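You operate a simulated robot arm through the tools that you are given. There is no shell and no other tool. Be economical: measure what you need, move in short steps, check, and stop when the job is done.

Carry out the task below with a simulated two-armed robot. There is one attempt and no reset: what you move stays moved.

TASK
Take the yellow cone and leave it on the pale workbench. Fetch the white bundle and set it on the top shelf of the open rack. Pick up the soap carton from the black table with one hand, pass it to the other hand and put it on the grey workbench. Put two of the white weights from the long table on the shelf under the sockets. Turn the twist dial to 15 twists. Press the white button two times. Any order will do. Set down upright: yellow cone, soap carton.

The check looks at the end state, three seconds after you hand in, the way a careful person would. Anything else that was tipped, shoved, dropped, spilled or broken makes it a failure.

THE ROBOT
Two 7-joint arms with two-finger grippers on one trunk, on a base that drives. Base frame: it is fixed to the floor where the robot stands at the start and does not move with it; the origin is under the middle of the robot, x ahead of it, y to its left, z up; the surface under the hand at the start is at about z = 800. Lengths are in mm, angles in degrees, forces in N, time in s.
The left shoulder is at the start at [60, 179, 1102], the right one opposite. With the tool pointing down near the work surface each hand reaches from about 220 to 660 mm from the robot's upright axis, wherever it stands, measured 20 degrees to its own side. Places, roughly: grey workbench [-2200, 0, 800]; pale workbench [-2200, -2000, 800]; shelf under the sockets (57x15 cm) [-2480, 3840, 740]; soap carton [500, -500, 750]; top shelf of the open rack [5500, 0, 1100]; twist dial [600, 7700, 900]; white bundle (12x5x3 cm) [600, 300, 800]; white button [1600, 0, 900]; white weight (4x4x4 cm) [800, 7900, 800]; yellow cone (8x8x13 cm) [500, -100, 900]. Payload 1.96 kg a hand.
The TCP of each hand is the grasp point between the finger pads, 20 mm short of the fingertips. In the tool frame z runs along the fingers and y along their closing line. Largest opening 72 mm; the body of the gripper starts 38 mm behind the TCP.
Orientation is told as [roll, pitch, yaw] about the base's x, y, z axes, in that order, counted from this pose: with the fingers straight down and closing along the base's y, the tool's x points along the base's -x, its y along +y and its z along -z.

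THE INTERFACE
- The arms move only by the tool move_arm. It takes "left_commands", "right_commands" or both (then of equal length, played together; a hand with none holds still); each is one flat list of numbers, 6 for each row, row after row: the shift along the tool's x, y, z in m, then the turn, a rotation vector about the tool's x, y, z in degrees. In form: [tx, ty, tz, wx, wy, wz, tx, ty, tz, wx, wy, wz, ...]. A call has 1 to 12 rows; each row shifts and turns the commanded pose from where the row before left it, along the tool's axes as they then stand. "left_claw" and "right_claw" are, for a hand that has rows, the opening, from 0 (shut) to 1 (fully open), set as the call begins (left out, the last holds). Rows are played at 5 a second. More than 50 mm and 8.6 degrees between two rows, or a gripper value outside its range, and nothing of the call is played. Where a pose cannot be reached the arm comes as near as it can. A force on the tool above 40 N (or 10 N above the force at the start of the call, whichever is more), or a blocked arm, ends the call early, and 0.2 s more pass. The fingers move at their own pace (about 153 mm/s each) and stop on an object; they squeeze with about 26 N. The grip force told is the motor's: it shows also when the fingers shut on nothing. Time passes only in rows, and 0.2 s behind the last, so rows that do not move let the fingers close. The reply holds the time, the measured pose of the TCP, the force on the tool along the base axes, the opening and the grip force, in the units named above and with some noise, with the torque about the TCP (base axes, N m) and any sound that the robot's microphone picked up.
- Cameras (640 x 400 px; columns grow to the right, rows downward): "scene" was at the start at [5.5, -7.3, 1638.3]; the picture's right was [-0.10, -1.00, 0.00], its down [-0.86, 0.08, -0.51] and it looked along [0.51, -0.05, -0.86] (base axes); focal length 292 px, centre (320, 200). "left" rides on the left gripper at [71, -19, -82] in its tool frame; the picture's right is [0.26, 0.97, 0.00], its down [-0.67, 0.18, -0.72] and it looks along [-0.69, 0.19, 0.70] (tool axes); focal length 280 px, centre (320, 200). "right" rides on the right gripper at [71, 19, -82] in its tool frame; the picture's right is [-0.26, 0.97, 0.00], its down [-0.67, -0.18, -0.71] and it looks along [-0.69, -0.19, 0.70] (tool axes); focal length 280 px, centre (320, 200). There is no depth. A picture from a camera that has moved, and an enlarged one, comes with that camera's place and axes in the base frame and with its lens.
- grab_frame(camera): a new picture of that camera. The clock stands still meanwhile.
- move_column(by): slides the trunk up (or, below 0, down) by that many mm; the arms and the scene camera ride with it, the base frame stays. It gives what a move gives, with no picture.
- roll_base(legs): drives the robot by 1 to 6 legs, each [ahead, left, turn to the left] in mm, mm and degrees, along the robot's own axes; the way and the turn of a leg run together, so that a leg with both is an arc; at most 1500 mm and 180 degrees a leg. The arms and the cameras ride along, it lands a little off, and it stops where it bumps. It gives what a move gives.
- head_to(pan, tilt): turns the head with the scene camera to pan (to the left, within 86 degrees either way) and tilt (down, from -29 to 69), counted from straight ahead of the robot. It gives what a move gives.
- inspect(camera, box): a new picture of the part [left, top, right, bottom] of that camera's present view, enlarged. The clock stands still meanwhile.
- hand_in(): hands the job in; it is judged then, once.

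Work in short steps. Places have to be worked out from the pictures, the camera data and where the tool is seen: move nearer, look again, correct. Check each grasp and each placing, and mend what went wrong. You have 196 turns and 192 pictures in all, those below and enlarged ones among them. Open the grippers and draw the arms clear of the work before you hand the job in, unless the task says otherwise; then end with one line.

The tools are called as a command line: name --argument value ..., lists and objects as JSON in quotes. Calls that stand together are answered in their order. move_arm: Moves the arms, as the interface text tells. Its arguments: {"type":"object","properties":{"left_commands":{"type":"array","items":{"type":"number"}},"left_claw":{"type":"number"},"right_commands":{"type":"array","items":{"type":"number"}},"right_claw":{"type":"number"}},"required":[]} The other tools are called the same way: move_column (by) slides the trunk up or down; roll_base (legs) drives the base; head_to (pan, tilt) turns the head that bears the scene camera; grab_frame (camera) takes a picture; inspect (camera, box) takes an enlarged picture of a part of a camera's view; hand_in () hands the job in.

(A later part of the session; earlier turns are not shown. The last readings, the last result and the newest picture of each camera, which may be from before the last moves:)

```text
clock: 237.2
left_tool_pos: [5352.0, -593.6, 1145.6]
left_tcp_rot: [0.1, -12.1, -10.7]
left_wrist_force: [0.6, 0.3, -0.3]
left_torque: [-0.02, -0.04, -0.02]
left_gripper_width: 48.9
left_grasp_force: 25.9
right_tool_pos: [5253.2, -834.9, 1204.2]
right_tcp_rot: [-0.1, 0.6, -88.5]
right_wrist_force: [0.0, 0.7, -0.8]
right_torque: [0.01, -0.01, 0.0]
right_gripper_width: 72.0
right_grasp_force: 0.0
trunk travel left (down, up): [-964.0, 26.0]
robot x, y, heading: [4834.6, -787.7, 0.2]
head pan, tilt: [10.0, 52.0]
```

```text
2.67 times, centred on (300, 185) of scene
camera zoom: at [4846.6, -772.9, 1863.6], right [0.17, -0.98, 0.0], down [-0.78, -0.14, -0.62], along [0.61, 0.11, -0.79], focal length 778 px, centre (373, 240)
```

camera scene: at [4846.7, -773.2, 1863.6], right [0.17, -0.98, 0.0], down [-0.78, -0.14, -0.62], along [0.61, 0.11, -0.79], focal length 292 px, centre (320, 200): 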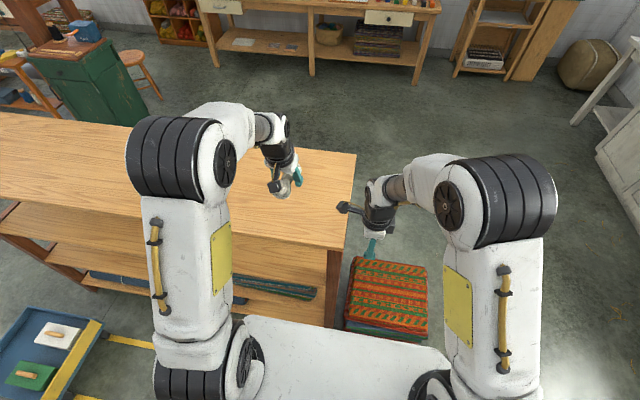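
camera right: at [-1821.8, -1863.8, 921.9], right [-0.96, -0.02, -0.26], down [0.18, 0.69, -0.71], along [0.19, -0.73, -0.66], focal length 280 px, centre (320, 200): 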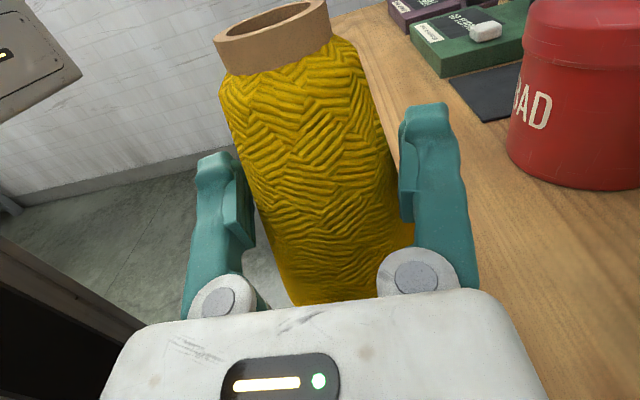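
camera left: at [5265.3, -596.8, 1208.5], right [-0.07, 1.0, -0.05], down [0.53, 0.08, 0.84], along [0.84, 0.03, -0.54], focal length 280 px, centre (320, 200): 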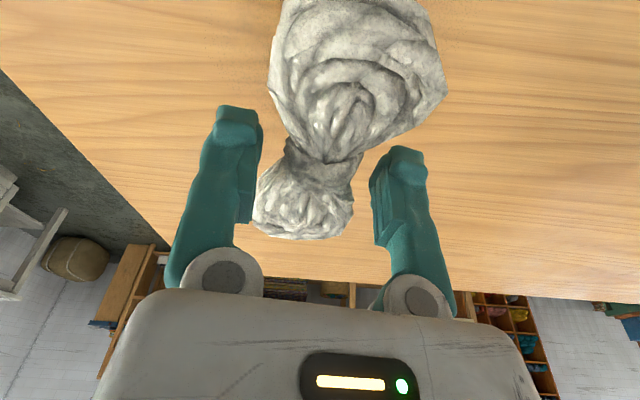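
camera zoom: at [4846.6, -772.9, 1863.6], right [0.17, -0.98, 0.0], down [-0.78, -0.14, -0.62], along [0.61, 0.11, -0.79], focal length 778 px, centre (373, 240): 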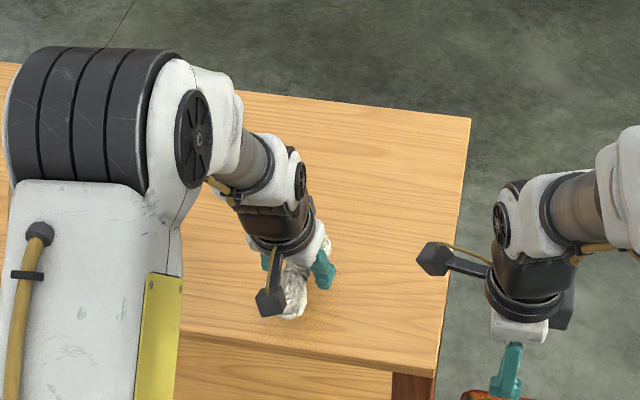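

Not yet touching. I continue in small steps.

move_arm --left_commands '[0.0008, 0, 0.0039, 0, 0, 0, 0.0008, 0, 0.0039, 0, 0, 0]'

move_arm --left_commands '[0.0008, 0, 0.0039, 0, 0, 0]'

move_arm --left_commands '[0.0008, 0, 0.0039, 0, 0, 0]'

move_arm --left_commands '[0.0008, 0, 0.0039, 0, 0, 0]'

```text
clock: 237.8
left_tool_pos: [5352.0, -597.3, 1135.4]
left_tcp_rot: [0.0, -12.2, -10.7]
left_wrist_force: [0.1, -0.1, -0.3]
left_torque: [0.01, 0.01, 0.02]
left_gripper_width: 48.8
left_grasp_force: 26.4
right_tool_pos: [5253.1, -834.2, 1203.8]
right_tcp_rot: [-0.1, 0.6, -88.4]
right_wrist_force: [-0.2, -0.2, -0.3]
right_torque: [0.02, 0.03, -0.01]
right_gripper_width: 72.1
right_grasp_force: 0.1
trunk travel left (down, up): [-964.0, 26.0]
robot x, y, heading: [4836.9, -789.1, -0.1]
head pan, tilt: [10.0, 52.0]
```

```text
clock: 238.2
left_tool_pos: [5352.1, -596.3, 1130.9]
left_tcp_rot: [0.2, -12.2, -10.7]
left_wrist_force: [-0.1, 0.4, 0.4]
left_torque: [0.02, 0.01, 0.01]
left_gripper_width: 48.9
left_grasp_force: 25.8
right_tool_pos: [5251.9, -835.0, 1205.1]
right_tcp_rot: [-0.1, 0.6, -88.5]
right_wrist_force: [-0.8, -0.2, 0.5]
right_torque: [-0.02, 0.0, 0.02]
right_gripper_width: 71.8
right_grasp_force: 0.1
trunk travel left (down, up): [-964.0, 26.0]
robot x, y, heading: [4832.8, -783.9, -0.2]
head pan, tilt: [10.0, 52.0]
```

```text
clock: 238.6
left_tool_pos: [5351.7, -594.4, 1127.0]
left_tcp_rot: [0.1, -12.3, -10.7]
left_wrist_force: [-0.1, -0.2, 0.1]
left_torque: [-0.02, -0.01, -0.03]
left_gripper_width: 48.4
left_grasp_force: 26.1
right_tool_pos: [5253.9, -834.6, 1205.5]
right_tcp_rot: [-0.1, 0.6, -88.4]
right_wrist_force: [0.2, 0.2, -0.1]
right_torque: [0.0, 0.0, 0.0]
right_gripper_width: 72.0
right_grasp_force: 0.2
trunk travel left (down, up): [-964.0, 26.0]
robot x, y, heading: [4832.7, -783.4, -0.1]
head pan, tilt: [10.0, 52.0]
```

```text
clock: 239.0
left_tool_pos: [5353.2, -595.1, 1124.3]
left_tcp_rot: [0.1, -12.2, -10.7]
left_wrist_force: [0.6, -0.3, -0.6]
left_torque: [0.01, -0.01, 0.01]
left_gripper_width: 48.7
left_grasp_force: 26.2
right_tool_pos: [5253.2, -835.7, 1204.3]
right_tcp_rot: [-0.1, 0.5, -88.5]
right_wrist_force: [0.0, -0.6, 0.4]
right_torque: [-0.01, 0.0, -0.01]
right_gripper_width: 72.0
right_grasp_force: 0.0
trunk travel left (down, up): [-964.0, 26.0]
robot x, y, heading: [4831.2, -784.4, 0.0]
head pan, tilt: [10.0, 52.0]
```

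No contact yet at bundle bottom ≈1098; I keep stepping down.

move_arm --left_commands '[0.0008, 0, 0.0039, 0, 0, 0]'

move_arm --left_commands '[0.0008, 0, 0.0039, 0, 0, 0]'

move_arm --left_commands '[0.0008, 0, 0.0039, 0, 0, 0]'

grab_frame --camera "left"

```text
clock: 239.4
left_tool_pos: [5351.6, -595.1, 1119.2]
left_tcp_rot: [0.0, -12.2, -10.8]
left_wrist_force: [-0.5, -0.1, -1.3]
left_torque: [0.0, -0.01, 0.02]
left_gripper_width: 48.7
left_grasp_force: 26.4
right_tool_pos: [5252.2, -835.4, 1205.5]
right_tcp_rot: [-0.1, 0.6, -88.6]
right_wrist_force: [0.5, -0.7, -1.1]
right_torque: [0.0, -0.01, -0.01]
right_gripper_width: 72.3
right_grasp_force: 0.1
trunk travel left (down, up): [-964.0, 26.0]
robot x, y, heading: [4834.1, -787.6, -0.2]
head pan, tilt: [10.0, 52.0]
```

```text
clock: 239.8
left_tool_pos: [5351.7, -595.2, 1114.7]
left_tcp_rot: [0.1, -12.2, -10.7]
left_wrist_force: [0.1, 0.4, -0.2]
left_torque: [0.01, 0.0, 0.0]
left_gripper_width: 48.8
left_grasp_force: 26.7
right_tool_pos: [5252.0, -835.0, 1205.4]
right_tcp_rot: [-0.1, 0.6, -88.5]
right_wrist_force: [-0.4, 0.6, -0.6]
right_torque: [0.02, -0.01, 0.0]
right_gripper_width: 71.9
right_grasp_force: 0.0
trunk travel left (down, up): [-964.0, 26.0]
robot x, y, heading: [4833.2, -787.5, -0.4]
head pan, tilt: [10.0, 52.0]
```

```text
clock: 240.2
left_tool_pos: [5350.6, -595.8, 1110.2]
left_tcp_rot: [0.2, -12.3, -10.7]
left_wrist_force: [0.1, 0.9, 1.7]
left_torque: [0.02, 0.1, -0.05]
left_gripper_width: 48.5
left_grasp_force: 25.6
right_tool_pos: [5252.8, -834.9, 1205.3]
right_tcp_rot: [-0.1, 0.6, -88.6]
right_wrist_force: [-0.5, 0.4, -0.2]
right_torque: [0.01, -0.01, 0.04]
right_gripper_width: 72.3
right_grasp_force: 0.1
trunk travel left (down, up): [-964.0, 26.0]
robot x, y, heading: [4831.1, -787.7, -0.2]
head pan, tilt: [10.0, 52.0]
```

```text
86 pictures are left
camera left: at [5263.8, -597.8, 1175.7], right [-0.07, 1.0, -0.05], down [0.53, 0.08, 0.84], along [0.84, 0.03, -0.54], focal length 280 px, centre (320, 200)
```

left: 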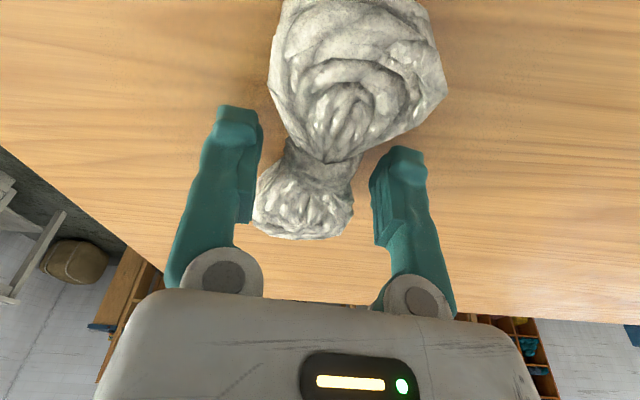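

Light contact begins (1.7 N). Two more millimetres, then open.

move_arm --left_commands '[0.0004, 0, 0.002, 0, 0, 0]'

move_arm --left_commands '[0, 0, 0, 0, 0, 0, 0, 0, 0, 0, 0, 0]' --left_claw 1

move_arm --left_commands '[-0.004, 0, -0.02, 0, 0, 0, -0.0079, 0, -0.0372, 0, 0, 0, -0.0079, 0, -0.0372, 0, 0, 0, -0.0079, 0, -0.0372, 0, 0, 0]'

grab_frame --camera "left"

grab_frame --camera "scene"

```text
clock: 240.6
left_tool_pos: [5351.3, -594.8, 1111.0]
left_tcp_rot: [0.2, -12.4, -10.9]
left_wrist_force: [2.3, 2.2, 17.0]
left_torque: [0.24, 0.96, -0.13]
left_gripper_width: 48.6
left_grasp_force: 25.7
right_tool_pos: [5251.8, -834.7, 1206.0]
right_tcp_rot: [0.0, 0.6, -88.5]
right_wrist_force: [-0.2, 0.2, -0.5]
right_torque: [0.01, 0.0, 0.02]
right_gripper_width: 72.4
right_grasp_force: 0.1
trunk travel left (down, up): [-964.0, 26.0]
robot x, y, heading: [4834.3, -785.2, 0.1]
head pan, tilt: [10.0, 52.0]
```

```text
clock: 241.2
left_tool_pos: [5350.7, -597.9, 1108.1]
left_tcp_rot: [0.1, -12.2, -10.7]
left_wrist_force: [1.1, -0.4, 0.1]
left_torque: [0.02, -0.01, -0.01]
left_gripper_width: 71.7
left_grasp_force: 0.1
right_tool_pos: [5250.9, -834.4, 1205.3]
right_tcp_rot: [-0.1, 0.6, -88.5]
right_wrist_force: [-0.2, 0.2, -0.2]
right_torque: [0.03, -0.01, 0.02]
right_gripper_width: 71.9
right_grasp_force: 0.0
trunk travel left (down, up): [-964.0, 26.0]
robot x, y, heading: [4835.0, -786.9, -0.3]
head pan, tilt: [10.0, 52.0]
```

```text
clock: 242.2
left_tool_pos: [5350.3, -596.5, 1245.4]
left_tcp_rot: [0.1, -12.2, -10.8]
left_wrist_force: [0.3, 0.2, 0.1]
left_torque: [-0.01, 0.0, 0.02]
left_gripper_width: 72.1
left_grasp_force: 0.1
right_tool_pos: [5251.7, -836.2, 1205.6]
right_tcp_rot: [-0.1, 0.5, -88.5]
right_wrist_force: [0.1, 0.3, 0.4]
right_torque: [0.01, -0.02, 0.0]
right_gripper_width: 71.9
right_grasp_force: 0.1
trunk travel left (down, up): [-964.0, 26.0]
robot x, y, heading: [4834.1, -783.5, -0.4]
head pan, tilt: [10.0, 52.0]
```

```text
85 pictures are left
camera left: at [5263.2, -599.3, 1310.2], right [-0.07, 1.0, -0.05], down [0.53, 0.08, 0.84], along [0.84, 0.03, -0.54], focal length 280 px, centre (320, 200)
```

left: 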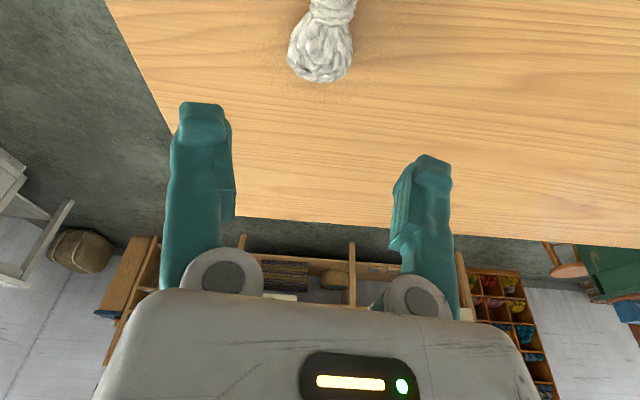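

```text
84 pictures are left
camera scene: at [4844.7, -773.4, 1863.6], right [0.17, -0.98, 0.0], down [-0.78, -0.14, -0.62], along [0.61, 0.11, -0.79], focal length 292 px, centre (320, 200)
```

scene: 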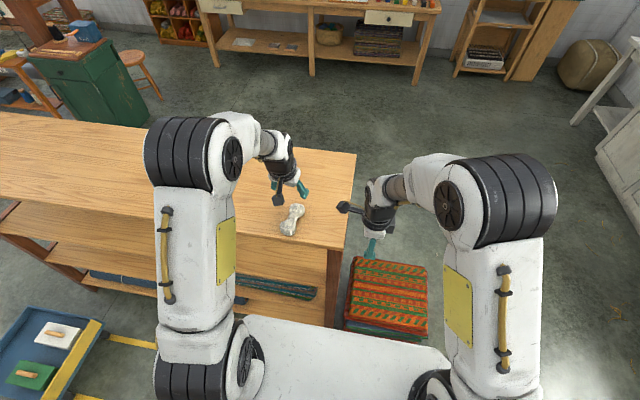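

The bundle lies on the top shelf. Next the white button: I back off and go round to the right side of the box table at about (1500, -1330), facing it.

roll_base --legs '[[-350, 0, 0], [0, -550, 0], [-1500, 0, 0], [-1480, 0, 0], [0, 0, 90]]'

head_to --pan 0 --tilt 30

grab_frame --camera "scene"

```text
clock: 265.2
left_tool_pos: [1270.1, -894.3, 1245.3]
left_tcp_rot: [0.1, -12.2, 80.1]
left_wrist_force: [0.3, -0.3, -0.3]
left_torque: [-0.02, 0.01, -0.02]
left_gripper_width: 71.8
left_grasp_force: 0.0
right_tool_pos: [1509.7, -989.4, 1205.5]
right_tcp_rot: [-0.1, 0.6, 2.4]
right_wrist_force: [-0.8, 0.7, 0.1]
right_torque: [0.01, 0.02, 0.01]
right_gripper_width: 71.8
right_grasp_force: 0.1
trunk travel left (down, up): [-964.0, 26.0]
robot x, y, heading: [1468.4, -1409.2, 91.0]
head pan, tilt: [10.0, 52.0]
```

```text
clock: 266.1
left_tool_pos: [1270.2, -893.4, 1244.2]
left_tcp_rot: [0.1, -12.2, 80.2]
left_wrist_force: [0.4, -0.6, -0.5]
left_torque: [-0.01, -0.03, 0.01]
left_gripper_width: 71.9
left_grasp_force: 0.1
right_tool_pos: [1509.4, -989.2, 1205.5]
right_tcp_rot: [-0.1, 0.6, 2.4]
right_wrist_force: [0.8, -0.2, 0.3]
right_torque: [-0.01, 0.0, -0.04]
right_gripper_width: 71.8
right_grasp_force: 0.1
trunk travel left (down, up): [-964.0, 26.0]
robot x, y, heading: [1468.9, -1410.7, 91.0]
head pan, tilt: [0.0, 30.0]
```

```text
83 pictures are left
camera scene: at [1464.7, -1379.1, 1895.7], right [1.0, 0.02, 0.0], down [0.01, -0.5, -0.87], along [-0.01, 0.87, -0.5], focal length 292 px, centre (320, 200)
```

scene: 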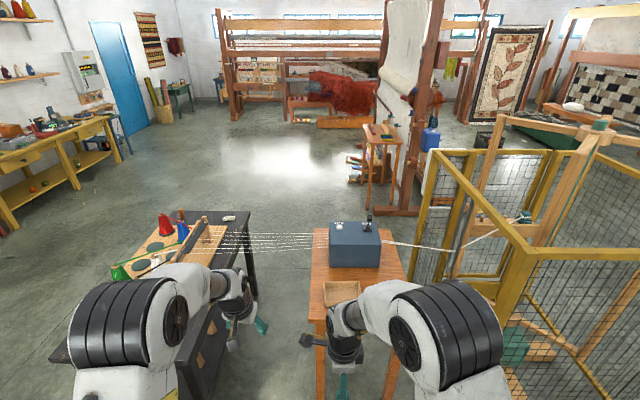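

The blue box is in view; I enlarge it to find the white button.

inspect --camera "scene" --box '[300, 200, 420, 290]'

```text
4.44 times, centred on (360, 245) of scene
camera zoom: at [1464.7, -1379.1, 1895.7], right [1.0, 0.02, 0.0], down [0.01, -0.5, -0.87], along [-0.01, 0.87, -0.5], focal length 1296 px, centre (142, 0)
```

zoom: 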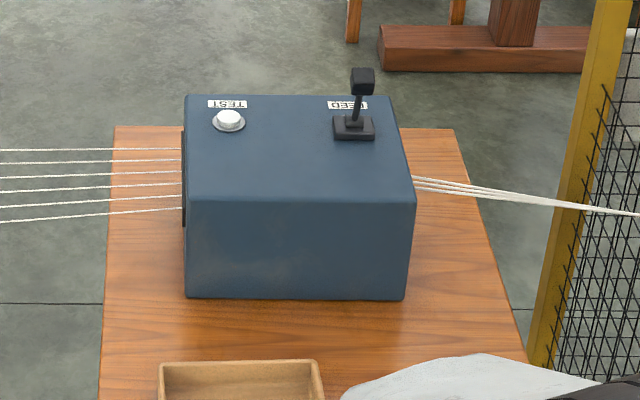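

The white TEST button is on the box top at about (1564, 33), nearer the table's far (left) end, so it must be reached from the other side. I drive around the black table.

roll_base --legs '[[-250, 0, 0], [0, 0, 89], [1500, 0, 0], [500, 0, 0], [0, 0, -90], [1300, 0, 0]]'

head_to --pan -60 --tilt 25

grab_frame --camera "scene"

```text
clock: 291.2
left_tool_pos: [-597.4, 270.5, 1245.5]
left_tcp_rot: [0.1, -12.2, 75.7]
left_wrist_force: [-0.1, -0.8, -0.1]
left_torque: [-0.02, 0.02, -0.02]
left_gripper_width: 72.1
left_grasp_force: 0.0
right_tool_pos: [-366.5, 156.2, 1206.0]
right_tcp_rot: [-0.2, 0.6, -2.1]
right_wrist_force: [0.2, 0.0, 0.6]
right_torque: [-0.01, 0.0, 0.04]
right_gripper_width: 71.8
right_grasp_force: 0.1
trunk travel left (down, up): [-964.0, 26.0]
robot x, y, heading: [-445.1, -256.1, 86.0]
head pan, tilt: [0.0, 30.0]
```

```text
clock: 292.5
left_tool_pos: [-596.9, 271.9, 1243.6]
left_tcp_rot: [0.1, -12.2, 75.7]
left_wrist_force: [-0.5, 0.3, 0.0]
left_torque: [0.02, 0.01, -0.01]
left_gripper_width: 71.9
left_grasp_force: 0.1
right_tool_pos: [-365.9, 155.9, 1205.0]
right_tcp_rot: [-0.1, 0.8, -2.0]
right_wrist_force: [-0.4, 0.3, 0.0]
right_torque: [-0.02, 0.03, 0.01]
right_gripper_width: 72.2
right_grasp_force: 0.1
trunk travel left (down, up): [-964.0, 26.0]
robot x, y, heading: [-439.6, -257.3, 86.6]
head pan, tilt: [-60.0, 25.0]
```

```text
81 pictures are left
camera scene: at [-364.9, -277.5, 1903.8], right [0.44, -0.9, 0.0], down [-0.38, -0.19, -0.91], along [0.81, 0.4, -0.42], focal length 292 px, centre (320, 200)
```

scene: 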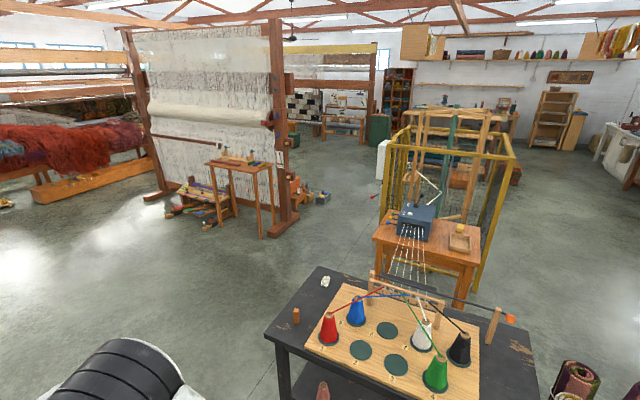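

The area left of the box table is open. I continue: forward 1200, turn right, forward 1800, turn right to face the box.

roll_base --legs '[[1200, 0, 3.5], [0, 0, -90], [1500, 0, 0], [280, 0, 0], [0, 0, -90]]'

head_to --pan 0 --tilt 40

grab_frame --camera "scene"

```text
clock: 314.6
left_tool_pos: [1530.3, 458.3, 1245.1]
left_tcp_rot: [0.1, -12.1, -99.9]
left_wrist_force: [-0.1, 0.2, 0.8]
left_torque: [-0.01, 0.01, 0.03]
left_gripper_width: 71.9
left_grasp_force: 0.0
right_tool_pos: [1291.5, 554.0, 1204.8]
right_tcp_rot: [0.0, 0.6, -177.8]
right_wrist_force: [0.2, 0.0, -1.4]
right_torque: [0.0, 0.02, -0.02]
right_gripper_width: 71.9
right_grasp_force: 0.0
trunk travel left (down, up): [-964.0, 26.0]
robot x, y, heading: [1334.5, 975.5, -89.3]
head pan, tilt: [-60.0, 25.0]
```

```text
clock: 315.9
left_tool_pos: [1530.7, 458.0, 1244.1]
left_tcp_rot: [0.1, -12.2, -100.0]
left_wrist_force: [0.2, -0.1, -0.7]
left_torque: [-0.03, 0.05, -0.01]
left_gripper_width: 72.4
left_grasp_force: 0.1
right_tool_pos: [1290.9, 554.7, 1205.0]
right_tcp_rot: [-0.2, 0.6, -177.8]
right_wrist_force: [-0.2, 0.0, -0.7]
right_torque: [0.02, 0.01, -0.02]
right_gripper_width: 71.9
right_grasp_force: 0.0
trunk travel left (down, up): [-964.0, 26.0]
robot x, y, heading: [1334.3, 972.9, -89.6]
head pan, tilt: [0.0, 40.0]
```

```text
80 pictures are left
camera scene: at [1333.4, 947.8, 1880.4], right [-1.0, -0.01, 0.0], down [-0.01, 0.64, -0.77], along [0.01, -0.77, -0.64], focal length 292 px, centre (320, 200)
```

scene: 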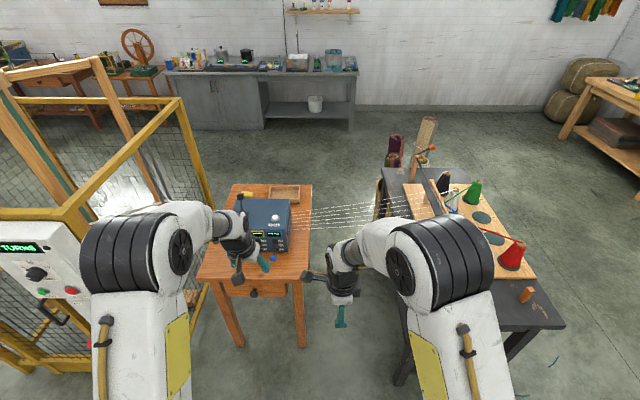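

Triangulated, the button is at about (1563, -39, 956). I drive 500 mm ahead and 80 mm left, and set the left hand vertical with fingers shut.

roll_base --legs '[[480, 80, 0]]'

move_arm --left_commands '[0, 0, 0, 0, 6.1, 0, 0, 0, 0, 0, 6.1, 0, 0, 0, 0, 0, 0, 0]' --left_claw 0

head_to --pan 15 --tilt 55

grab_frame --camera "scene"

grab_frame --camera "left"

```text
clock: 318.8
left_tool_pos: [1610.8, -19.5, 1245.8]
left_tcp_rot: [0.1, -12.3, -100.3]
left_wrist_force: [0.9, 0.3, -0.6]
left_torque: [-0.03, 0.04, 0.03]
left_gripper_width: 72.1
left_grasp_force: 0.0
right_tool_pos: [1374.3, 77.4, 1205.0]
right_tcp_rot: [-0.1, 0.7, -178.0]
right_wrist_force: [0.0, 0.4, 0.8]
right_torque: [0.01, 0.0, 0.0]
right_gripper_width: 71.9
right_grasp_force: 0.0
trunk travel left (down, up): [-964.0, 26.0]
robot x, y, heading: [1417.8, 493.0, -89.9]
head pan, tilt: [0.0, 40.0]
```

```text
clock: 319.6
left_tool_pos: [1611.0, -22.3, 1245.1]
left_tcp_rot: [0.0, 0.0, -100.3]
left_wrist_force: [0.2, -0.1, 0.0]
left_torque: [0.0, 0.04, -0.02]
left_gripper_width: 0.0
left_grasp_force: 26.0
right_tool_pos: [1373.9, 75.9, 1204.8]
right_tcp_rot: [-0.1, 0.6, -178.1]
right_wrist_force: [0.4, 0.0, 0.0]
right_torque: [-0.02, 0.03, 0.0]
right_gripper_width: 72.2
right_grasp_force: 0.1
trunk travel left (down, up): [-964.0, 26.0]
robot x, y, heading: [1419.7, 494.9, -89.5]
head pan, tilt: [0.0, 40.0]
```

```text
clock: 320.4
left_tool_pos: [1610.7, -22.4, 1243.8]
left_tcp_rot: [0.1, 0.1, -100.3]
left_wrist_force: [0.2, 0.8, 0.3]
left_torque: [0.01, 0.0, 0.03]
left_gripper_width: 0.3
left_grasp_force: 25.9
right_tool_pos: [1372.7, 75.1, 1204.0]
right_tcp_rot: [-0.1, 0.6, -178.1]
right_wrist_force: [-0.4, 0.3, -1.1]
right_torque: [0.02, 0.01, 0.0]
right_gripper_width: 71.9
right_grasp_force: 0.1
trunk travel left (down, up): [-964.0, 26.0]
robot x, y, heading: [1419.4, 490.3, -89.5]
head pan, tilt: [15.0, 55.0]
```

```text
79 pictures are left
camera scene: at [1436.2, 484.6, 1859.8], right [-0.96, -0.26, 0.0], down [-0.22, 0.79, -0.57], along [0.15, -0.55, -0.82], focal length 292 px, centre (320, 200)
```

scene: 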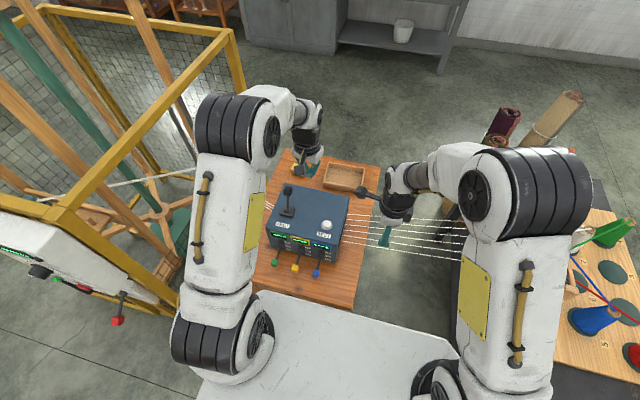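

```text
78 pictures are left
camera left: at [1605.7, 52.0, 1326.5], right [1.0, 0.09, 0.0], down [0.06, -0.7, 0.72], along [0.06, -0.71, -0.7], focal length 280 px, centre (320, 200)
```

left: 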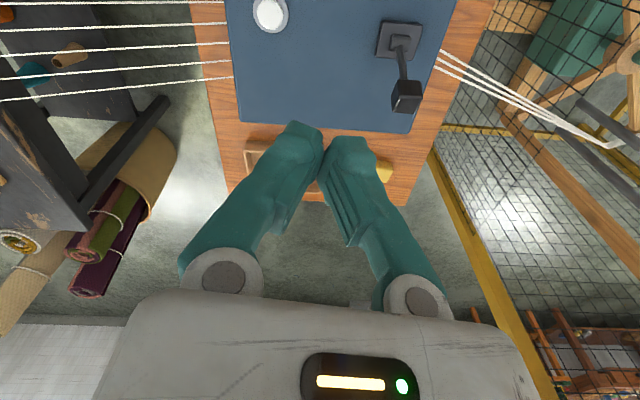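

Refined: button at about (1556, -35, 950). I move above it and down to tip height ≈1010.

move_arm --left_commands '[-0.011, -0.026, 0.03, 0, 0, 0, -0.011, -0.026, 0.03, 0, 0, 0, 0, 0, 0.05, 0, 0, 0, 0, 0, 0.05, 0, 0, 0, 0, 0, 0.05, 0, 0, 0]'

grab_frame --camera "left"

inspect --camera "scene" --box '[250, 150, 410, 290]'

```text
clock: 321.6
left_tool_pos: [1554.8, -34.7, 1036.1]
left_tcp_rot: [0.1, 0.0, -100.3]
left_wrist_force: [0.0, -0.6, -0.2]
left_torque: [-0.03, -0.01, 0.02]
left_gripper_width: 0.1
left_grasp_force: 26.0
right_tool_pos: [1372.9, 75.0, 1205.9]
right_tcp_rot: [-0.2, 0.6, -178.1]
right_wrist_force: [0.4, -0.1, -0.3]
right_torque: [0.0, 0.0, 0.01]
right_gripper_width: 72.1
right_grasp_force: 0.2
trunk travel left (down, up): [-964.0, 26.0]
robot x, y, heading: [1416.6, 496.8, -89.8]
head pan, tilt: [15.0, 55.0]
```

```text
77 pictures are left
camera left: at [1549.6, 39.2, 1116.8], right [1.0, 0.09, 0.0], down [0.06, -0.7, 0.72], along [0.06, -0.71, -0.7], focal length 280 px, centre (320, 200)
```

left: 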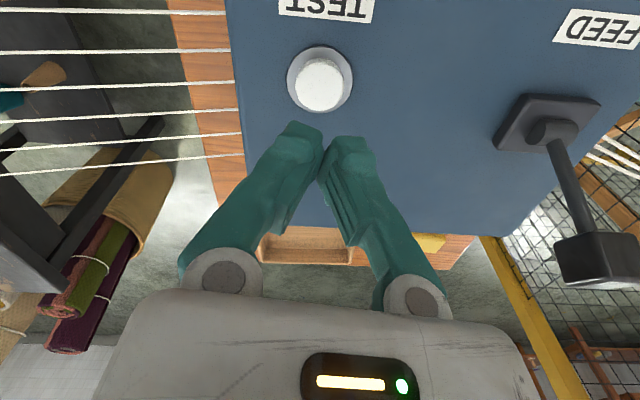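

```text
2.86 times, centred on (330, 220) of scene
camera zoom: at [1435.8, 483.0, 1859.8], right [-0.96, -0.26, 0.0], down [-0.22, 0.79, -0.57], along [0.15, -0.55, -0.82], focal length 834 px, centre (291, 143)
```

zoom: 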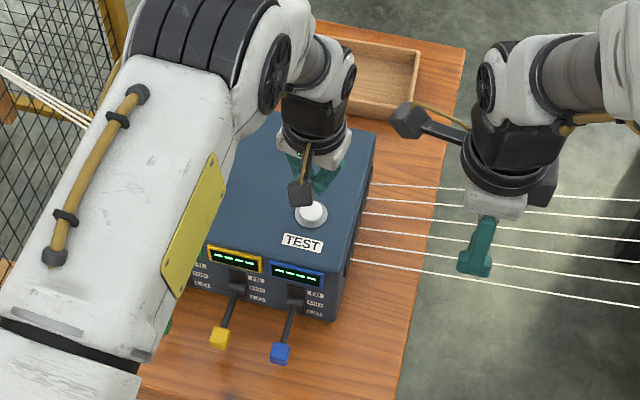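

Centred over the button (top z≈945). Down to just above it.

move_arm --left_commands '[0, 0, 0.03, 0, 0, 0, 0, 0, 0.03, 0, 0, 0]'

move_arm --left_commands '[0, 0, 0.005, 0, 0, 0, 0, 0, 0.004, 0, 0, 0]'

grab_frame --camera "left"

```text
clock: 322.1
left_tool_pos: [1556.5, -35.9, 974.1]
left_tcp_rot: [0.1, 0.0, -100.4]
left_wrist_force: [1.4, -0.8, 1.0]
left_torque: [0.01, 0.04, -0.03]
left_gripper_width: 0.2
left_grasp_force: 26.1
right_tool_pos: [1373.4, 74.7, 1204.2]
right_tcp_rot: [-0.2, 0.6, -178.1]
right_wrist_force: [-0.3, -0.3, -0.4]
right_torque: [0.03, 0.01, 0.0]
right_gripper_width: 71.9
right_grasp_force: 0.0
trunk travel left (down, up): [-964.0, 26.0]
robot x, y, heading: [1416.4, 492.7, -89.4]
head pan, tilt: [15.0, 55.0]
```

```text
clock: 322.8
left_tool_pos: [1557.1, -35.2, 964.7]
left_tcp_rot: [0.1, 0.0, -100.3]
left_wrist_force: [-0.3, -0.9, 2.0]
left_torque: [-0.01, 0.05, -0.01]
left_gripper_width: 0.0
left_grasp_force: 29.7
right_tool_pos: [1372.3, 75.7, 1205.1]
right_tcp_rot: [-0.1, 0.7, -178.1]
right_wrist_force: [0.1, -0.6, 0.1]
right_torque: [0.03, -0.01, 0.01]
right_gripper_width: 72.1
right_grasp_force: 0.0
trunk travel left (down, up): [-964.0, 26.0]
robot x, y, heading: [1418.6, 495.6, -89.5]
head pan, tilt: [15.0, 55.0]
heard: click
```

```text
75 pictures are left
camera left: at [1551.9, 39.2, 1046.9], right [1.0, 0.09, 0.0], down [0.06, -0.7, 0.72], along [0.06, -0.71, -0.7], focal length 280 px, centre (320, 200)
```

left: 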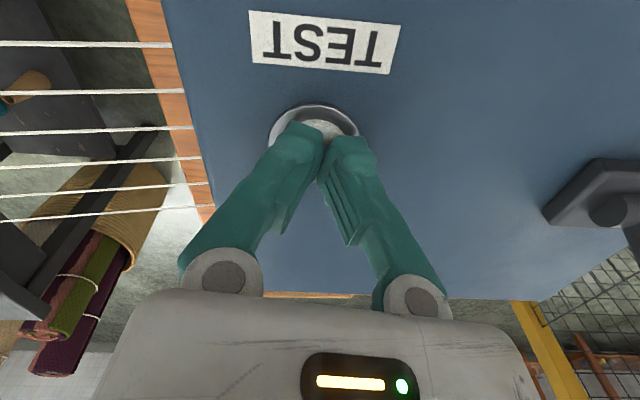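

One click heard: first press. I lift 20 mm, then press again the same way.

move_arm --left_commands '[0, 0, -0.01, 0, 0, 0, 0, 0, -0.01, 0, 0, 0, 0, 0, 0, 0, 0, 0]'

move_arm --left_commands '[0, 0, 0.01, 0, 0, 0, 0, 0, 0.006, 0, 0, 0, 0, 0, 0.004, 0, 0, 0]'

move_arm --left_commands '[0, 0, -0.01, 0, 0, 0, 0, 0, -0.03, 0, 0, 0, 0, 0, -0.05, 0, 0, 0, 0, 0, -0.05, 0, 0, 0, 0, 0, -0.05, 0, 0, 0]'

```text
clock: 323.6
left_tool_pos: [1557.4, -33.9, 985.3]
left_tcp_rot: [0.1, -0.1, -100.3]
left_wrist_force: [0.6, 0.3, 0.4]
left_torque: [0.01, -0.02, 0.0]
left_gripper_width: 0.0
left_grasp_force: 29.4
right_tool_pos: [1373.3, 75.3, 1204.3]
right_tcp_rot: [-0.2, 0.6, -178.1]
right_wrist_force: [1.0, 0.4, -0.1]
right_torque: [0.02, -0.01, 0.02]
right_gripper_width: 71.8
right_grasp_force: 0.1
trunk travel left (down, up): [-964.0, 26.0]
robot x, y, heading: [1416.7, 492.8, -89.7]
head pan, tilt: [15.0, 55.0]
```

```text
clock: 324.4
left_tool_pos: [1556.7, -34.2, 965.9]
left_tcp_rot: [0.0, 0.0, -100.3]
left_wrist_force: [0.2, -0.3, 1.0]
left_torque: [0.02, 0.04, -0.02]
left_gripper_width: 0.2
left_grasp_force: 30.0
right_tool_pos: [1372.2, 75.8, 1206.1]
right_tcp_rot: [-0.1, 0.6, -178.1]
right_wrist_force: [-0.3, 0.0, 0.2]
right_torque: [0.01, 0.02, -0.03]
right_gripper_width: 71.8
right_grasp_force: 0.2
trunk travel left (down, up): [-964.0, 26.0]
robot x, y, heading: [1418.5, 494.6, -89.6]
head pan, tilt: [15.0, 55.0]
```

```text
clock: 325.6
left_tool_pos: [1557.5, -32.8, 1158.0]
left_tcp_rot: [0.1, 0.1, -100.3]
left_wrist_force: [-0.2, -0.5, 0.3]
left_torque: [0.04, -0.04, 0.04]
left_gripper_width: 0.0
left_grasp_force: 29.2
right_tool_pos: [1371.4, 77.0, 1205.1]
right_tcp_rot: [-0.1, 0.6, -178.1]
right_wrist_force: [0.0, -0.4, -0.2]
right_torque: [-0.03, 0.01, 0.01]
right_gripper_width: 72.0
right_grasp_force: 0.2
trunk travel left (down, up): [-964.0, 26.0]
robot x, y, heading: [1420.0, 495.5, -89.7]
head pan, tilt: [15.0, 55.0]
```

No click on the second attempt (it was about 1 mm shallower). I look at the box before pressing again.

inspect --camera "scene" --box '[260, 190, 360, 280]'

```text
4.44 times, centred on (310, 235) of scene
camera zoom: at [1436.1, 485.9, 1859.7], right [-0.96, -0.27, 0.0], down [-0.22, 0.79, -0.57], along [0.15, -0.55, -0.82], focal length 1296 px, centre (364, 44)
```

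zoom: 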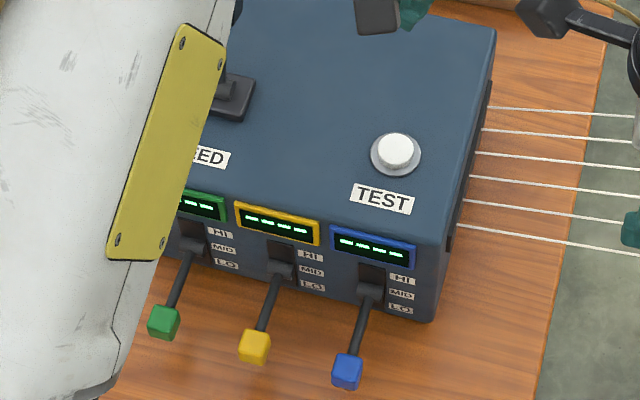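

I press again, slowly, listening for the click.

move_arm --left_commands '[0, 0, 0.05, 0, 0, 0, 0, 0, 0.05, 0, 0, 0, 0, 0, 0.05, 0, 0, 0, 0, 0, 0.033, 0, 0, 0, 0, 0, 0.003, 0, 0, 0]'

move_arm --left_commands '[0, 0, 0.003, 0, 0, 0, 0, 0, 0.003, 0, 0, 0]'

move_arm --left_commands '[0, 0, 0.002, 0, 0, 0]'

```text
clock: 326.8
left_tool_pos: [1557.0, -33.3, 970.9]
left_tcp_rot: [0.1, 0.0, -100.4]
left_wrist_force: [0.0, 0.0, -0.5]
left_torque: [-0.02, -0.01, -0.02]
left_gripper_width: 0.0
left_grasp_force: 29.5
right_tool_pos: [1372.0, 74.9, 1205.7]
right_tcp_rot: [0.0, 0.6, -178.1]
right_wrist_force: [0.7, -0.3, 0.8]
right_torque: [0.0, 0.01, -0.01]
right_gripper_width: 72.2
right_grasp_force: 0.0
trunk travel left (down, up): [-964.0, 26.0]
robot x, y, heading: [1417.1, 495.1, -89.5]
head pan, tilt: [15.0, 55.0]
```

```text
clock: 327.4
left_tool_pos: [1555.6, -33.8, 962.9]
left_tcp_rot: [0.1, 0.0, -100.3]
left_wrist_force: [1.5, -0.8, 2.6]
left_torque: [-0.01, 0.02, 0.04]
left_gripper_width: 0.0
left_grasp_force: 29.7
right_tool_pos: [1372.6, 75.7, 1205.0]
right_tcp_rot: [-0.1, 0.5, -178.1]
right_wrist_force: [-0.1, -0.3, 0.3]
right_torque: [0.01, 0.01, -0.03]
right_gripper_width: 72.0
right_grasp_force: 0.0
trunk travel left (down, up): [-964.0, 26.0]
robot x, y, heading: [1420.6, 494.8, -89.6]
head pan, tilt: [15.0, 55.0]
heard: click
```

```text
clock: 327.8
left_tool_pos: [1557.0, -34.0, 962.6]
left_tcp_rot: [0.1, -0.1, -100.3]
left_wrist_force: [0.2, 0.0, 4.3]
left_torque: [-0.02, 0.02, -0.01]
left_gripper_width: 6.0
left_grasp_force: 29.5
right_tool_pos: [1371.0, 75.7, 1204.2]
right_tcp_rot: [0.0, 0.6, -178.1]
right_wrist_force: [0.8, -0.3, -0.6]
right_torque: [0.0, 0.0, 0.02]
right_gripper_width: 71.9
right_grasp_force: 0.1
trunk travel left (down, up): [-964.0, 26.0]
robot x, y, heading: [1422.0, 495.3, -89.7]
head pan, tilt: [15.0, 55.0]
```

Second click: two presses in all. I withdraw the hand upward, back off and head for the far end of the room: first to x≈-1300, then facing +y.

move_arm --left_commands '[0, 0, -0.01, 0, 0, 0, 0, 0, -0.03, 0, 0, 0, 0, 0, -0.05, 0, 0, 0, 0, 0, -0.05, 0, 0, 0, 0, 0, -0.05, 0, 0, 0, 0, 0, -0.05, 0, 0, 0]'

roll_base --legs '[[-480, 0, 0], [0, 0, -90], [1350, 0, 0], [1350, 0, 0], [0, 0, -90], [1200, 0, 0]]'

head_to --pan 0 --tilt 15

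grab_frame --camera "scene"

```text
clock: 329.1
left_tool_pos: [1557.2, -33.3, 1203.7]
left_tcp_rot: [0.1, 0.0, -100.2]
left_wrist_force: [0.3, 0.2, -0.8]
left_torque: [-0.01, 0.0, 0.0]
left_gripper_width: 0.0
left_grasp_force: 30.3
right_tool_pos: [1372.9, 75.3, 1206.4]
right_tcp_rot: [-0.1, 0.5, -178.1]
right_wrist_force: [0.0, -0.1, -0.1]
right_torque: [-0.02, -0.01, 0.01]
right_gripper_width: 72.0
right_grasp_force: 0.1
trunk travel left (down, up): [-964.0, 26.0]
robot x, y, heading: [1417.8, 496.1, -89.7]
head pan, tilt: [15.0, 55.0]
```

```text
clock: 358.0
left_tool_pos: [-1566.9, 2664.2, 1202.6]
left_tcp_rot: [0.1, -0.1, 84.7]
left_wrist_force: [0.1, -0.5, 0.4]
left_torque: [-0.03, 0.0, 0.02]
left_gripper_width: 0.0
left_grasp_force: 30.2
right_tool_pos: [-1374.3, 2569.3, 1206.2]
right_tcp_rot: [0.1, 0.6, 6.8]
right_wrist_force: [-0.1, -0.2, -0.1]
right_torque: [0.0, -0.01, 0.02]
right_gripper_width: 71.9
right_grasp_force: 0.1
trunk travel left (down, up): [-964.0, 26.0]
robot x, y, heading: [-1383.6, 2147.4, 95.2]
head pan, tilt: [15.0, 55.0]
```

```text
clock: 359.1
left_tool_pos: [-1567.4, 2664.0, 1202.6]
left_tcp_rot: [0.1, 0.1, 84.6]
left_wrist_force: [-0.8, 0.0, -0.2]
left_torque: [0.01, 0.0, -0.01]
left_gripper_width: 0.1
left_grasp_force: 29.1
right_tool_pos: [-1373.5, 2568.7, 1205.1]
right_tcp_rot: [-0.1, 0.6, 6.9]
right_wrist_force: [0.4, -0.6, -0.3]
right_torque: [0.02, 0.01, 0.0]
right_gripper_width: 72.4
right_grasp_force: 0.1
trunk travel left (down, up): [-964.0, 26.0]
robot x, y, heading: [-1384.8, 2152.2, 95.1]
head pan, tilt: [0.0, 15.0]
```

```text
73 pictures are left
camera scene: at [-1388.8, 2180.4, 1919.9], right [1.0, 0.09, 0.0], down [0.02, -0.26, -0.97], along [-0.09, 0.96, -0.26], focal length 292 px, centre (320, 200)
```

scene: 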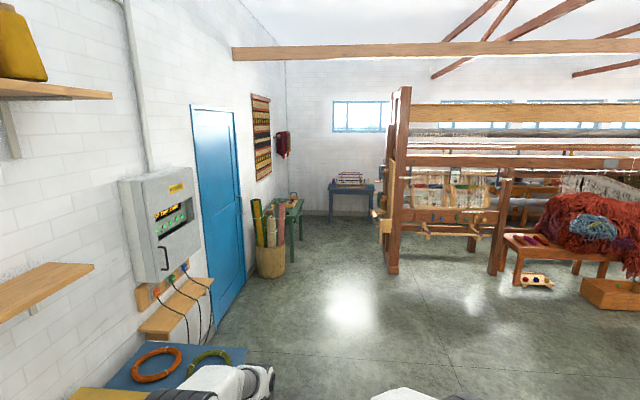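

The small shelf under the sockets is on the left wall. I drive further along the aisle to y≈6000 and look round the loom.

roll_base --legs '[[0, 0, -5.1], [1400, 0, 0], [1400, 0, 0], [1300, 0, 0]]'

head_to --pan -40 --tilt 20

grab_frame --camera "scene"

```text
clock: 379.2
left_tool_pos: [-1502.0, 6762.3, 1202.0]
left_tcp_rot: [0.1, 0.1, 78.9]
left_wrist_force: [0.2, -0.3, 0.5]
left_torque: [0.02, 0.01, -0.01]
left_gripper_width: 0.0
left_grasp_force: 29.6
right_tool_pos: [-1317.9, 6649.1, 1206.9]
right_tcp_rot: [-0.1, 0.6, 1.1]
right_wrist_force: [0.9, -0.3, 0.0]
right_torque: [-0.01, 0.0, -0.01]
right_gripper_width: 72.1
right_grasp_force: 0.0
trunk travel left (down, up): [-964.0, 26.0]
robot x, y, heading: [-1367.2, 6236.2, 89.5]
head pan, tilt: [0.0, 15.0]
```

```text
clock: 380.2
left_tool_pos: [-1501.0, 6763.0, 1202.8]
left_tcp_rot: [0.1, -0.1, 78.8]
left_wrist_force: [0.1, -0.2, -0.1]
left_torque: [0.04, -0.01, 0.0]
left_gripper_width: 0.0
left_grasp_force: 29.4
right_tool_pos: [-1317.6, 6650.5, 1205.3]
right_tcp_rot: [-0.1, 0.6, 1.1]
right_wrist_force: [0.6, -0.5, 1.2]
right_torque: [-0.01, 0.0, -0.01]
right_gripper_width: 71.8
right_grasp_force: 0.1
trunk travel left (down, up): [-964.0, 26.0]
robot x, y, heading: [-1368.7, 6232.7, 89.4]
head pan, tilt: [-40.0, 20.0]
```

```text
72 pictures are left
camera scene: at [-1312.1, 6241.5, 1911.9], right [0.76, -0.65, 0.0], down [-0.22, -0.26, -0.94], along [0.61, 0.72, -0.34], focal length 292 px, centre (320, 200)
```

scene: 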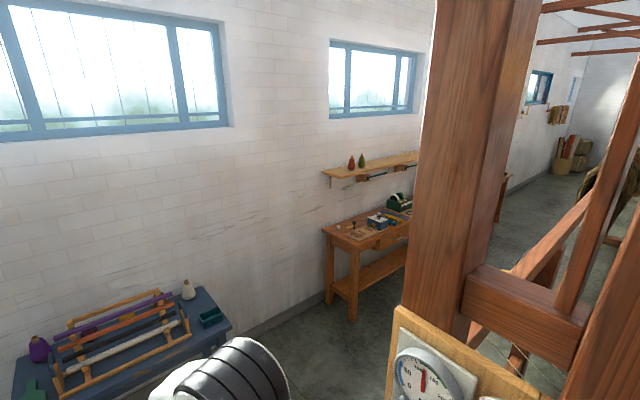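

A long table stands along the far wall behind the loom. I look right to judge the gap behind the loom.

head_to --pan -75 --tilt 30

grab_frame --camera "scene"

head_to --pan -10 --tilt 45

grab_frame --camera "scene"

```text
clock: 381.3
left_tool_pos: [-1501.4, 6764.2, 1202.9]
left_tcp_rot: [0.1, 0.0, 78.9]
left_wrist_force: [0.2, -0.4, -0.2]
left_torque: [-0.01, -0.02, 0.01]
left_gripper_width: 0.0
left_grasp_force: 29.8
right_tool_pos: [-1317.2, 6649.6, 1205.5]
right_tcp_rot: [-0.1, 0.6, 1.1]
right_wrist_force: [-0.4, -0.2, -0.3]
right_torque: [-0.03, 0.0, 0.04]
right_gripper_width: 72.0
right_grasp_force: 0.0
trunk travel left (down, up): [-964.0, 26.0]
robot x, y, heading: [-1369.2, 6233.1, 89.5]
head pan, tilt: [-75.0, 30.0]
```

```text
71 pictures are left
camera scene: at [-1284.9, 6193.7, 1895.8], right [0.25, -0.97, 0.0], down [-0.48, -0.13, -0.87], along [0.84, 0.22, -0.5], focal length 292 px, centre (320, 200)
```

scene: 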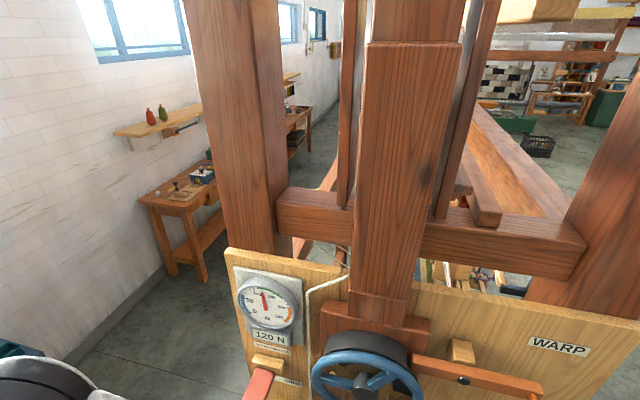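

```text
clock: 382.6
left_tool_pos: [-1501.3, 6762.8, 1203.5]
left_tcp_rot: [0.1, 0.0, 78.9]
left_wrist_force: [0.0, -0.7, 0.0]
left_torque: [-0.01, -0.01, 0.0]
left_gripper_width: 0.2
left_grasp_force: 29.3
right_tool_pos: [-1318.5, 6649.9, 1205.8]
right_tcp_rot: [0.0, 0.6, 1.2]
right_wrist_force: [0.9, -0.7, 1.2]
right_torque: [-0.01, 0.0, -0.01]
right_gripper_width: 72.0
right_grasp_force: 0.0
trunk travel left (down, up): [-964.0, 26.0]
robot x, y, heading: [-1368.2, 6229.6, 89.8]
head pan, tilt: [-10.0, 45.0]
```

```text
70 pictures are left
camera scene: at [-1357.5, 6250.7, 1873.2], right [0.98, -0.18, 0.0], down [-0.13, -0.7, -0.71], along [0.13, 0.7, -0.71], focal length 292 px, centre (320, 200)
```

scene: 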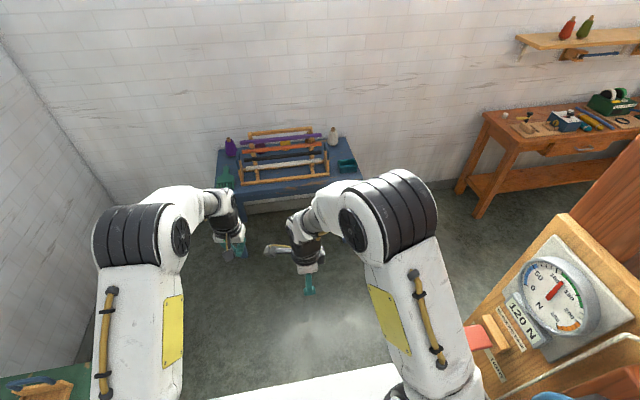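

The long table starts at x≈300, its front at y≈7670; the gap behind the loom is about a metre. I go forward to y≈6970 and turn right, then look.

roll_base --legs '[[740, 0, 0], [0, 0, -90]]'

head_to --pan 0 --tilt 35

grab_frame --camera "scene"

```text
clock: 390.4
left_tool_pos: [-840.4, 7127.0, 1202.4]
left_tcp_rot: [0.2, 0.0, -9.1]
left_wrist_force: [0.4, -0.7, -0.2]
left_torque: [-0.03, -0.01, -0.04]
left_gripper_width: 0.3
left_grasp_force: 29.3
right_tool_pos: [-945.8, 6938.4, 1204.5]
right_tcp_rot: [-0.1, 0.7, -87.0]
right_wrist_force: [0.8, 0.0, -0.4]
right_torque: [0.02, 0.0, -0.01]
right_gripper_width: 71.9
right_grasp_force: 0.1
trunk travel left (down, up): [-964.0, 26.0]
robot x, y, heading: [-1368.2, 6975.4, 1.3]
head pan, tilt: [-10.0, 45.0]
```

```text
clock: 391.1
left_tool_pos: [-840.1, 7125.3, 1203.5]
left_tcp_rot: [0.1, 0.0, -9.2]
left_wrist_force: [0.1, -0.3, 0.5]
left_torque: [0.02, 0.02, -0.02]
left_gripper_width: 0.0
left_grasp_force: 29.3
right_tool_pos: [-947.2, 6938.3, 1205.4]
right_tcp_rot: [0.0, 0.6, -86.9]
right_wrist_force: [-1.2, 0.2, -0.3]
right_torque: [-0.02, -0.02, 0.01]
right_gripper_width: 72.1
right_grasp_force: 0.0
trunk travel left (down, up): [-964.0, 26.0]
robot x, y, heading: [-1367.3, 6974.6, 1.6]
head pan, tilt: [0.0, 35.0]
```

```text
69 pictures are left
camera scene: at [-1340.5, 6976.4, 1887.9], right [0.03, -1.0, 0.0], down [-0.57, -0.02, -0.82], along [0.82, 0.02, -0.57], focal length 292 px, centre (320, 200)
```

scene: 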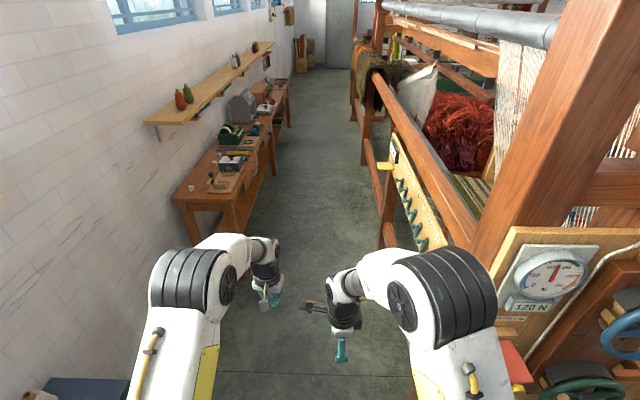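

Corridor is clear; table front at y≈7545. I drive along it to x≈560 and turn to face the table.

roll_base --legs '[[0, 0, -1.5], [1450, 60, 0], [480, 60, 0], [0, 0, 90]]'

head_to --pan 0 --tilt 50

grab_frame --camera "scene"

```text
clock: 405.1
left_tool_pos: [473.2, 7594.3, 1203.5]
left_tcp_rot: [0.0, 0.0, 77.4]
left_wrist_force: [0.4, 0.1, -1.2]
left_torque: [0.01, 0.02, 0.01]
left_gripper_width: 0.1
left_grasp_force: 29.5
right_tool_pos: [654.2, 7475.2, 1205.6]
right_tcp_rot: [-0.1, 0.6, -0.3]
right_wrist_force: [0.8, -0.4, -0.4]
right_torque: [-0.04, 0.0, -0.03]
right_gripper_width: 72.1
right_grasp_force: 0.0
trunk travel left (down, up): [-964.0, 26.0]
robot x, y, heading: [592.1, 7056.2, 88.1]
head pan, tilt: [0.0, 35.0]
```

```text
clock: 405.9
left_tool_pos: [473.4, 7594.0, 1202.6]
left_tcp_rot: [0.1, 0.0, 77.4]
left_wrist_force: [-0.8, -0.4, -0.2]
left_torque: [0.01, 0.0, 0.01]
left_gripper_width: 0.2
left_grasp_force: 29.8
right_tool_pos: [652.8, 7475.9, 1204.9]
right_tcp_rot: [0.0, 0.7, -0.3]
right_wrist_force: [-0.1, 0.3, 0.2]
right_torque: [0.0, 0.0, -0.05]
right_gripper_width: 71.9
right_grasp_force: 0.1
trunk travel left (down, up): [-964.0, 26.0]
robot x, y, heading: [589.6, 7060.7, 88.2]
head pan, tilt: [0.0, 50.0]
```

```text
68 pictures are left
camera scene: at [589.0, 7074.6, 1866.3], right [1.0, -0.03, 0.0], down [-0.03, -0.77, -0.64], along [0.02, 0.64, -0.77], focal length 292 px, centre (320, 200)
```

scene: 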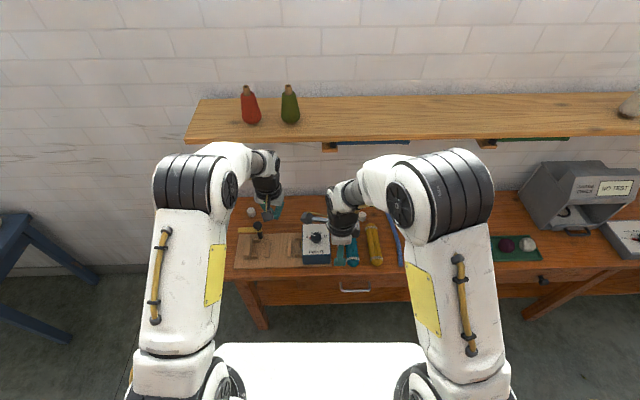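

I enlarge the table part in front.

inspect --camera "scene" --box '[225, 180, 425, 290]'

inspect --camera "left" --box '[0, 0, 640, 400]'

```text
3.20 times, centred on (325, 235) of scene
camera zoom: at [589.0, 7074.6, 1866.3], right [1.0, -0.03, 0.0], down [-0.03, -0.77, -0.64], along [0.02, 0.64, -0.77], focal length 934 px, centre (304, 88)
```

zoom: 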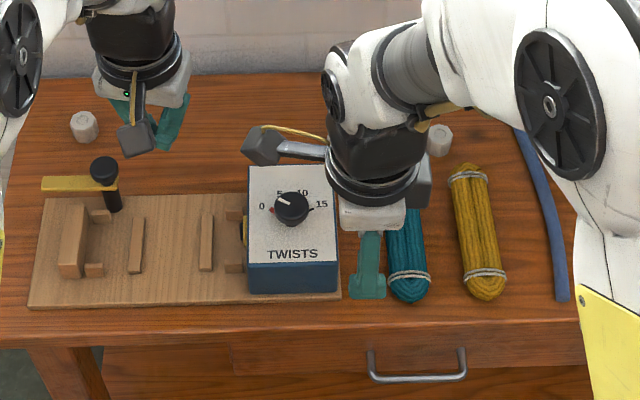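

```text
1.00 times, centred on (320, 200) of left (not enlarged: the box is as wide or as high as the picture)
camera zoom: at [477.5, 7520.9, 1284.2], right [-1.0, -0.05, 0.0], down [-0.03, 0.7, 0.72], along [-0.03, 0.71, -0.7], focal length 280 px, centre (320, 200)
```

zoom: 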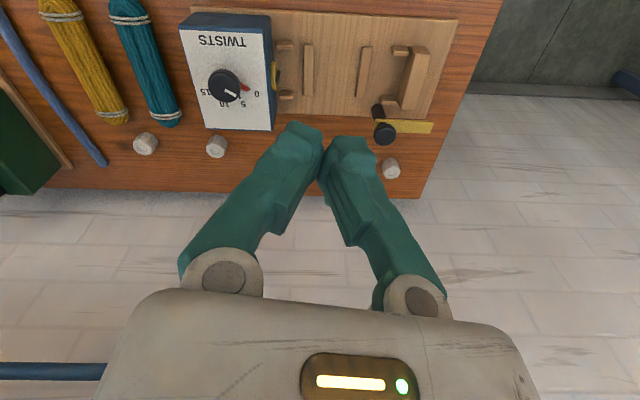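

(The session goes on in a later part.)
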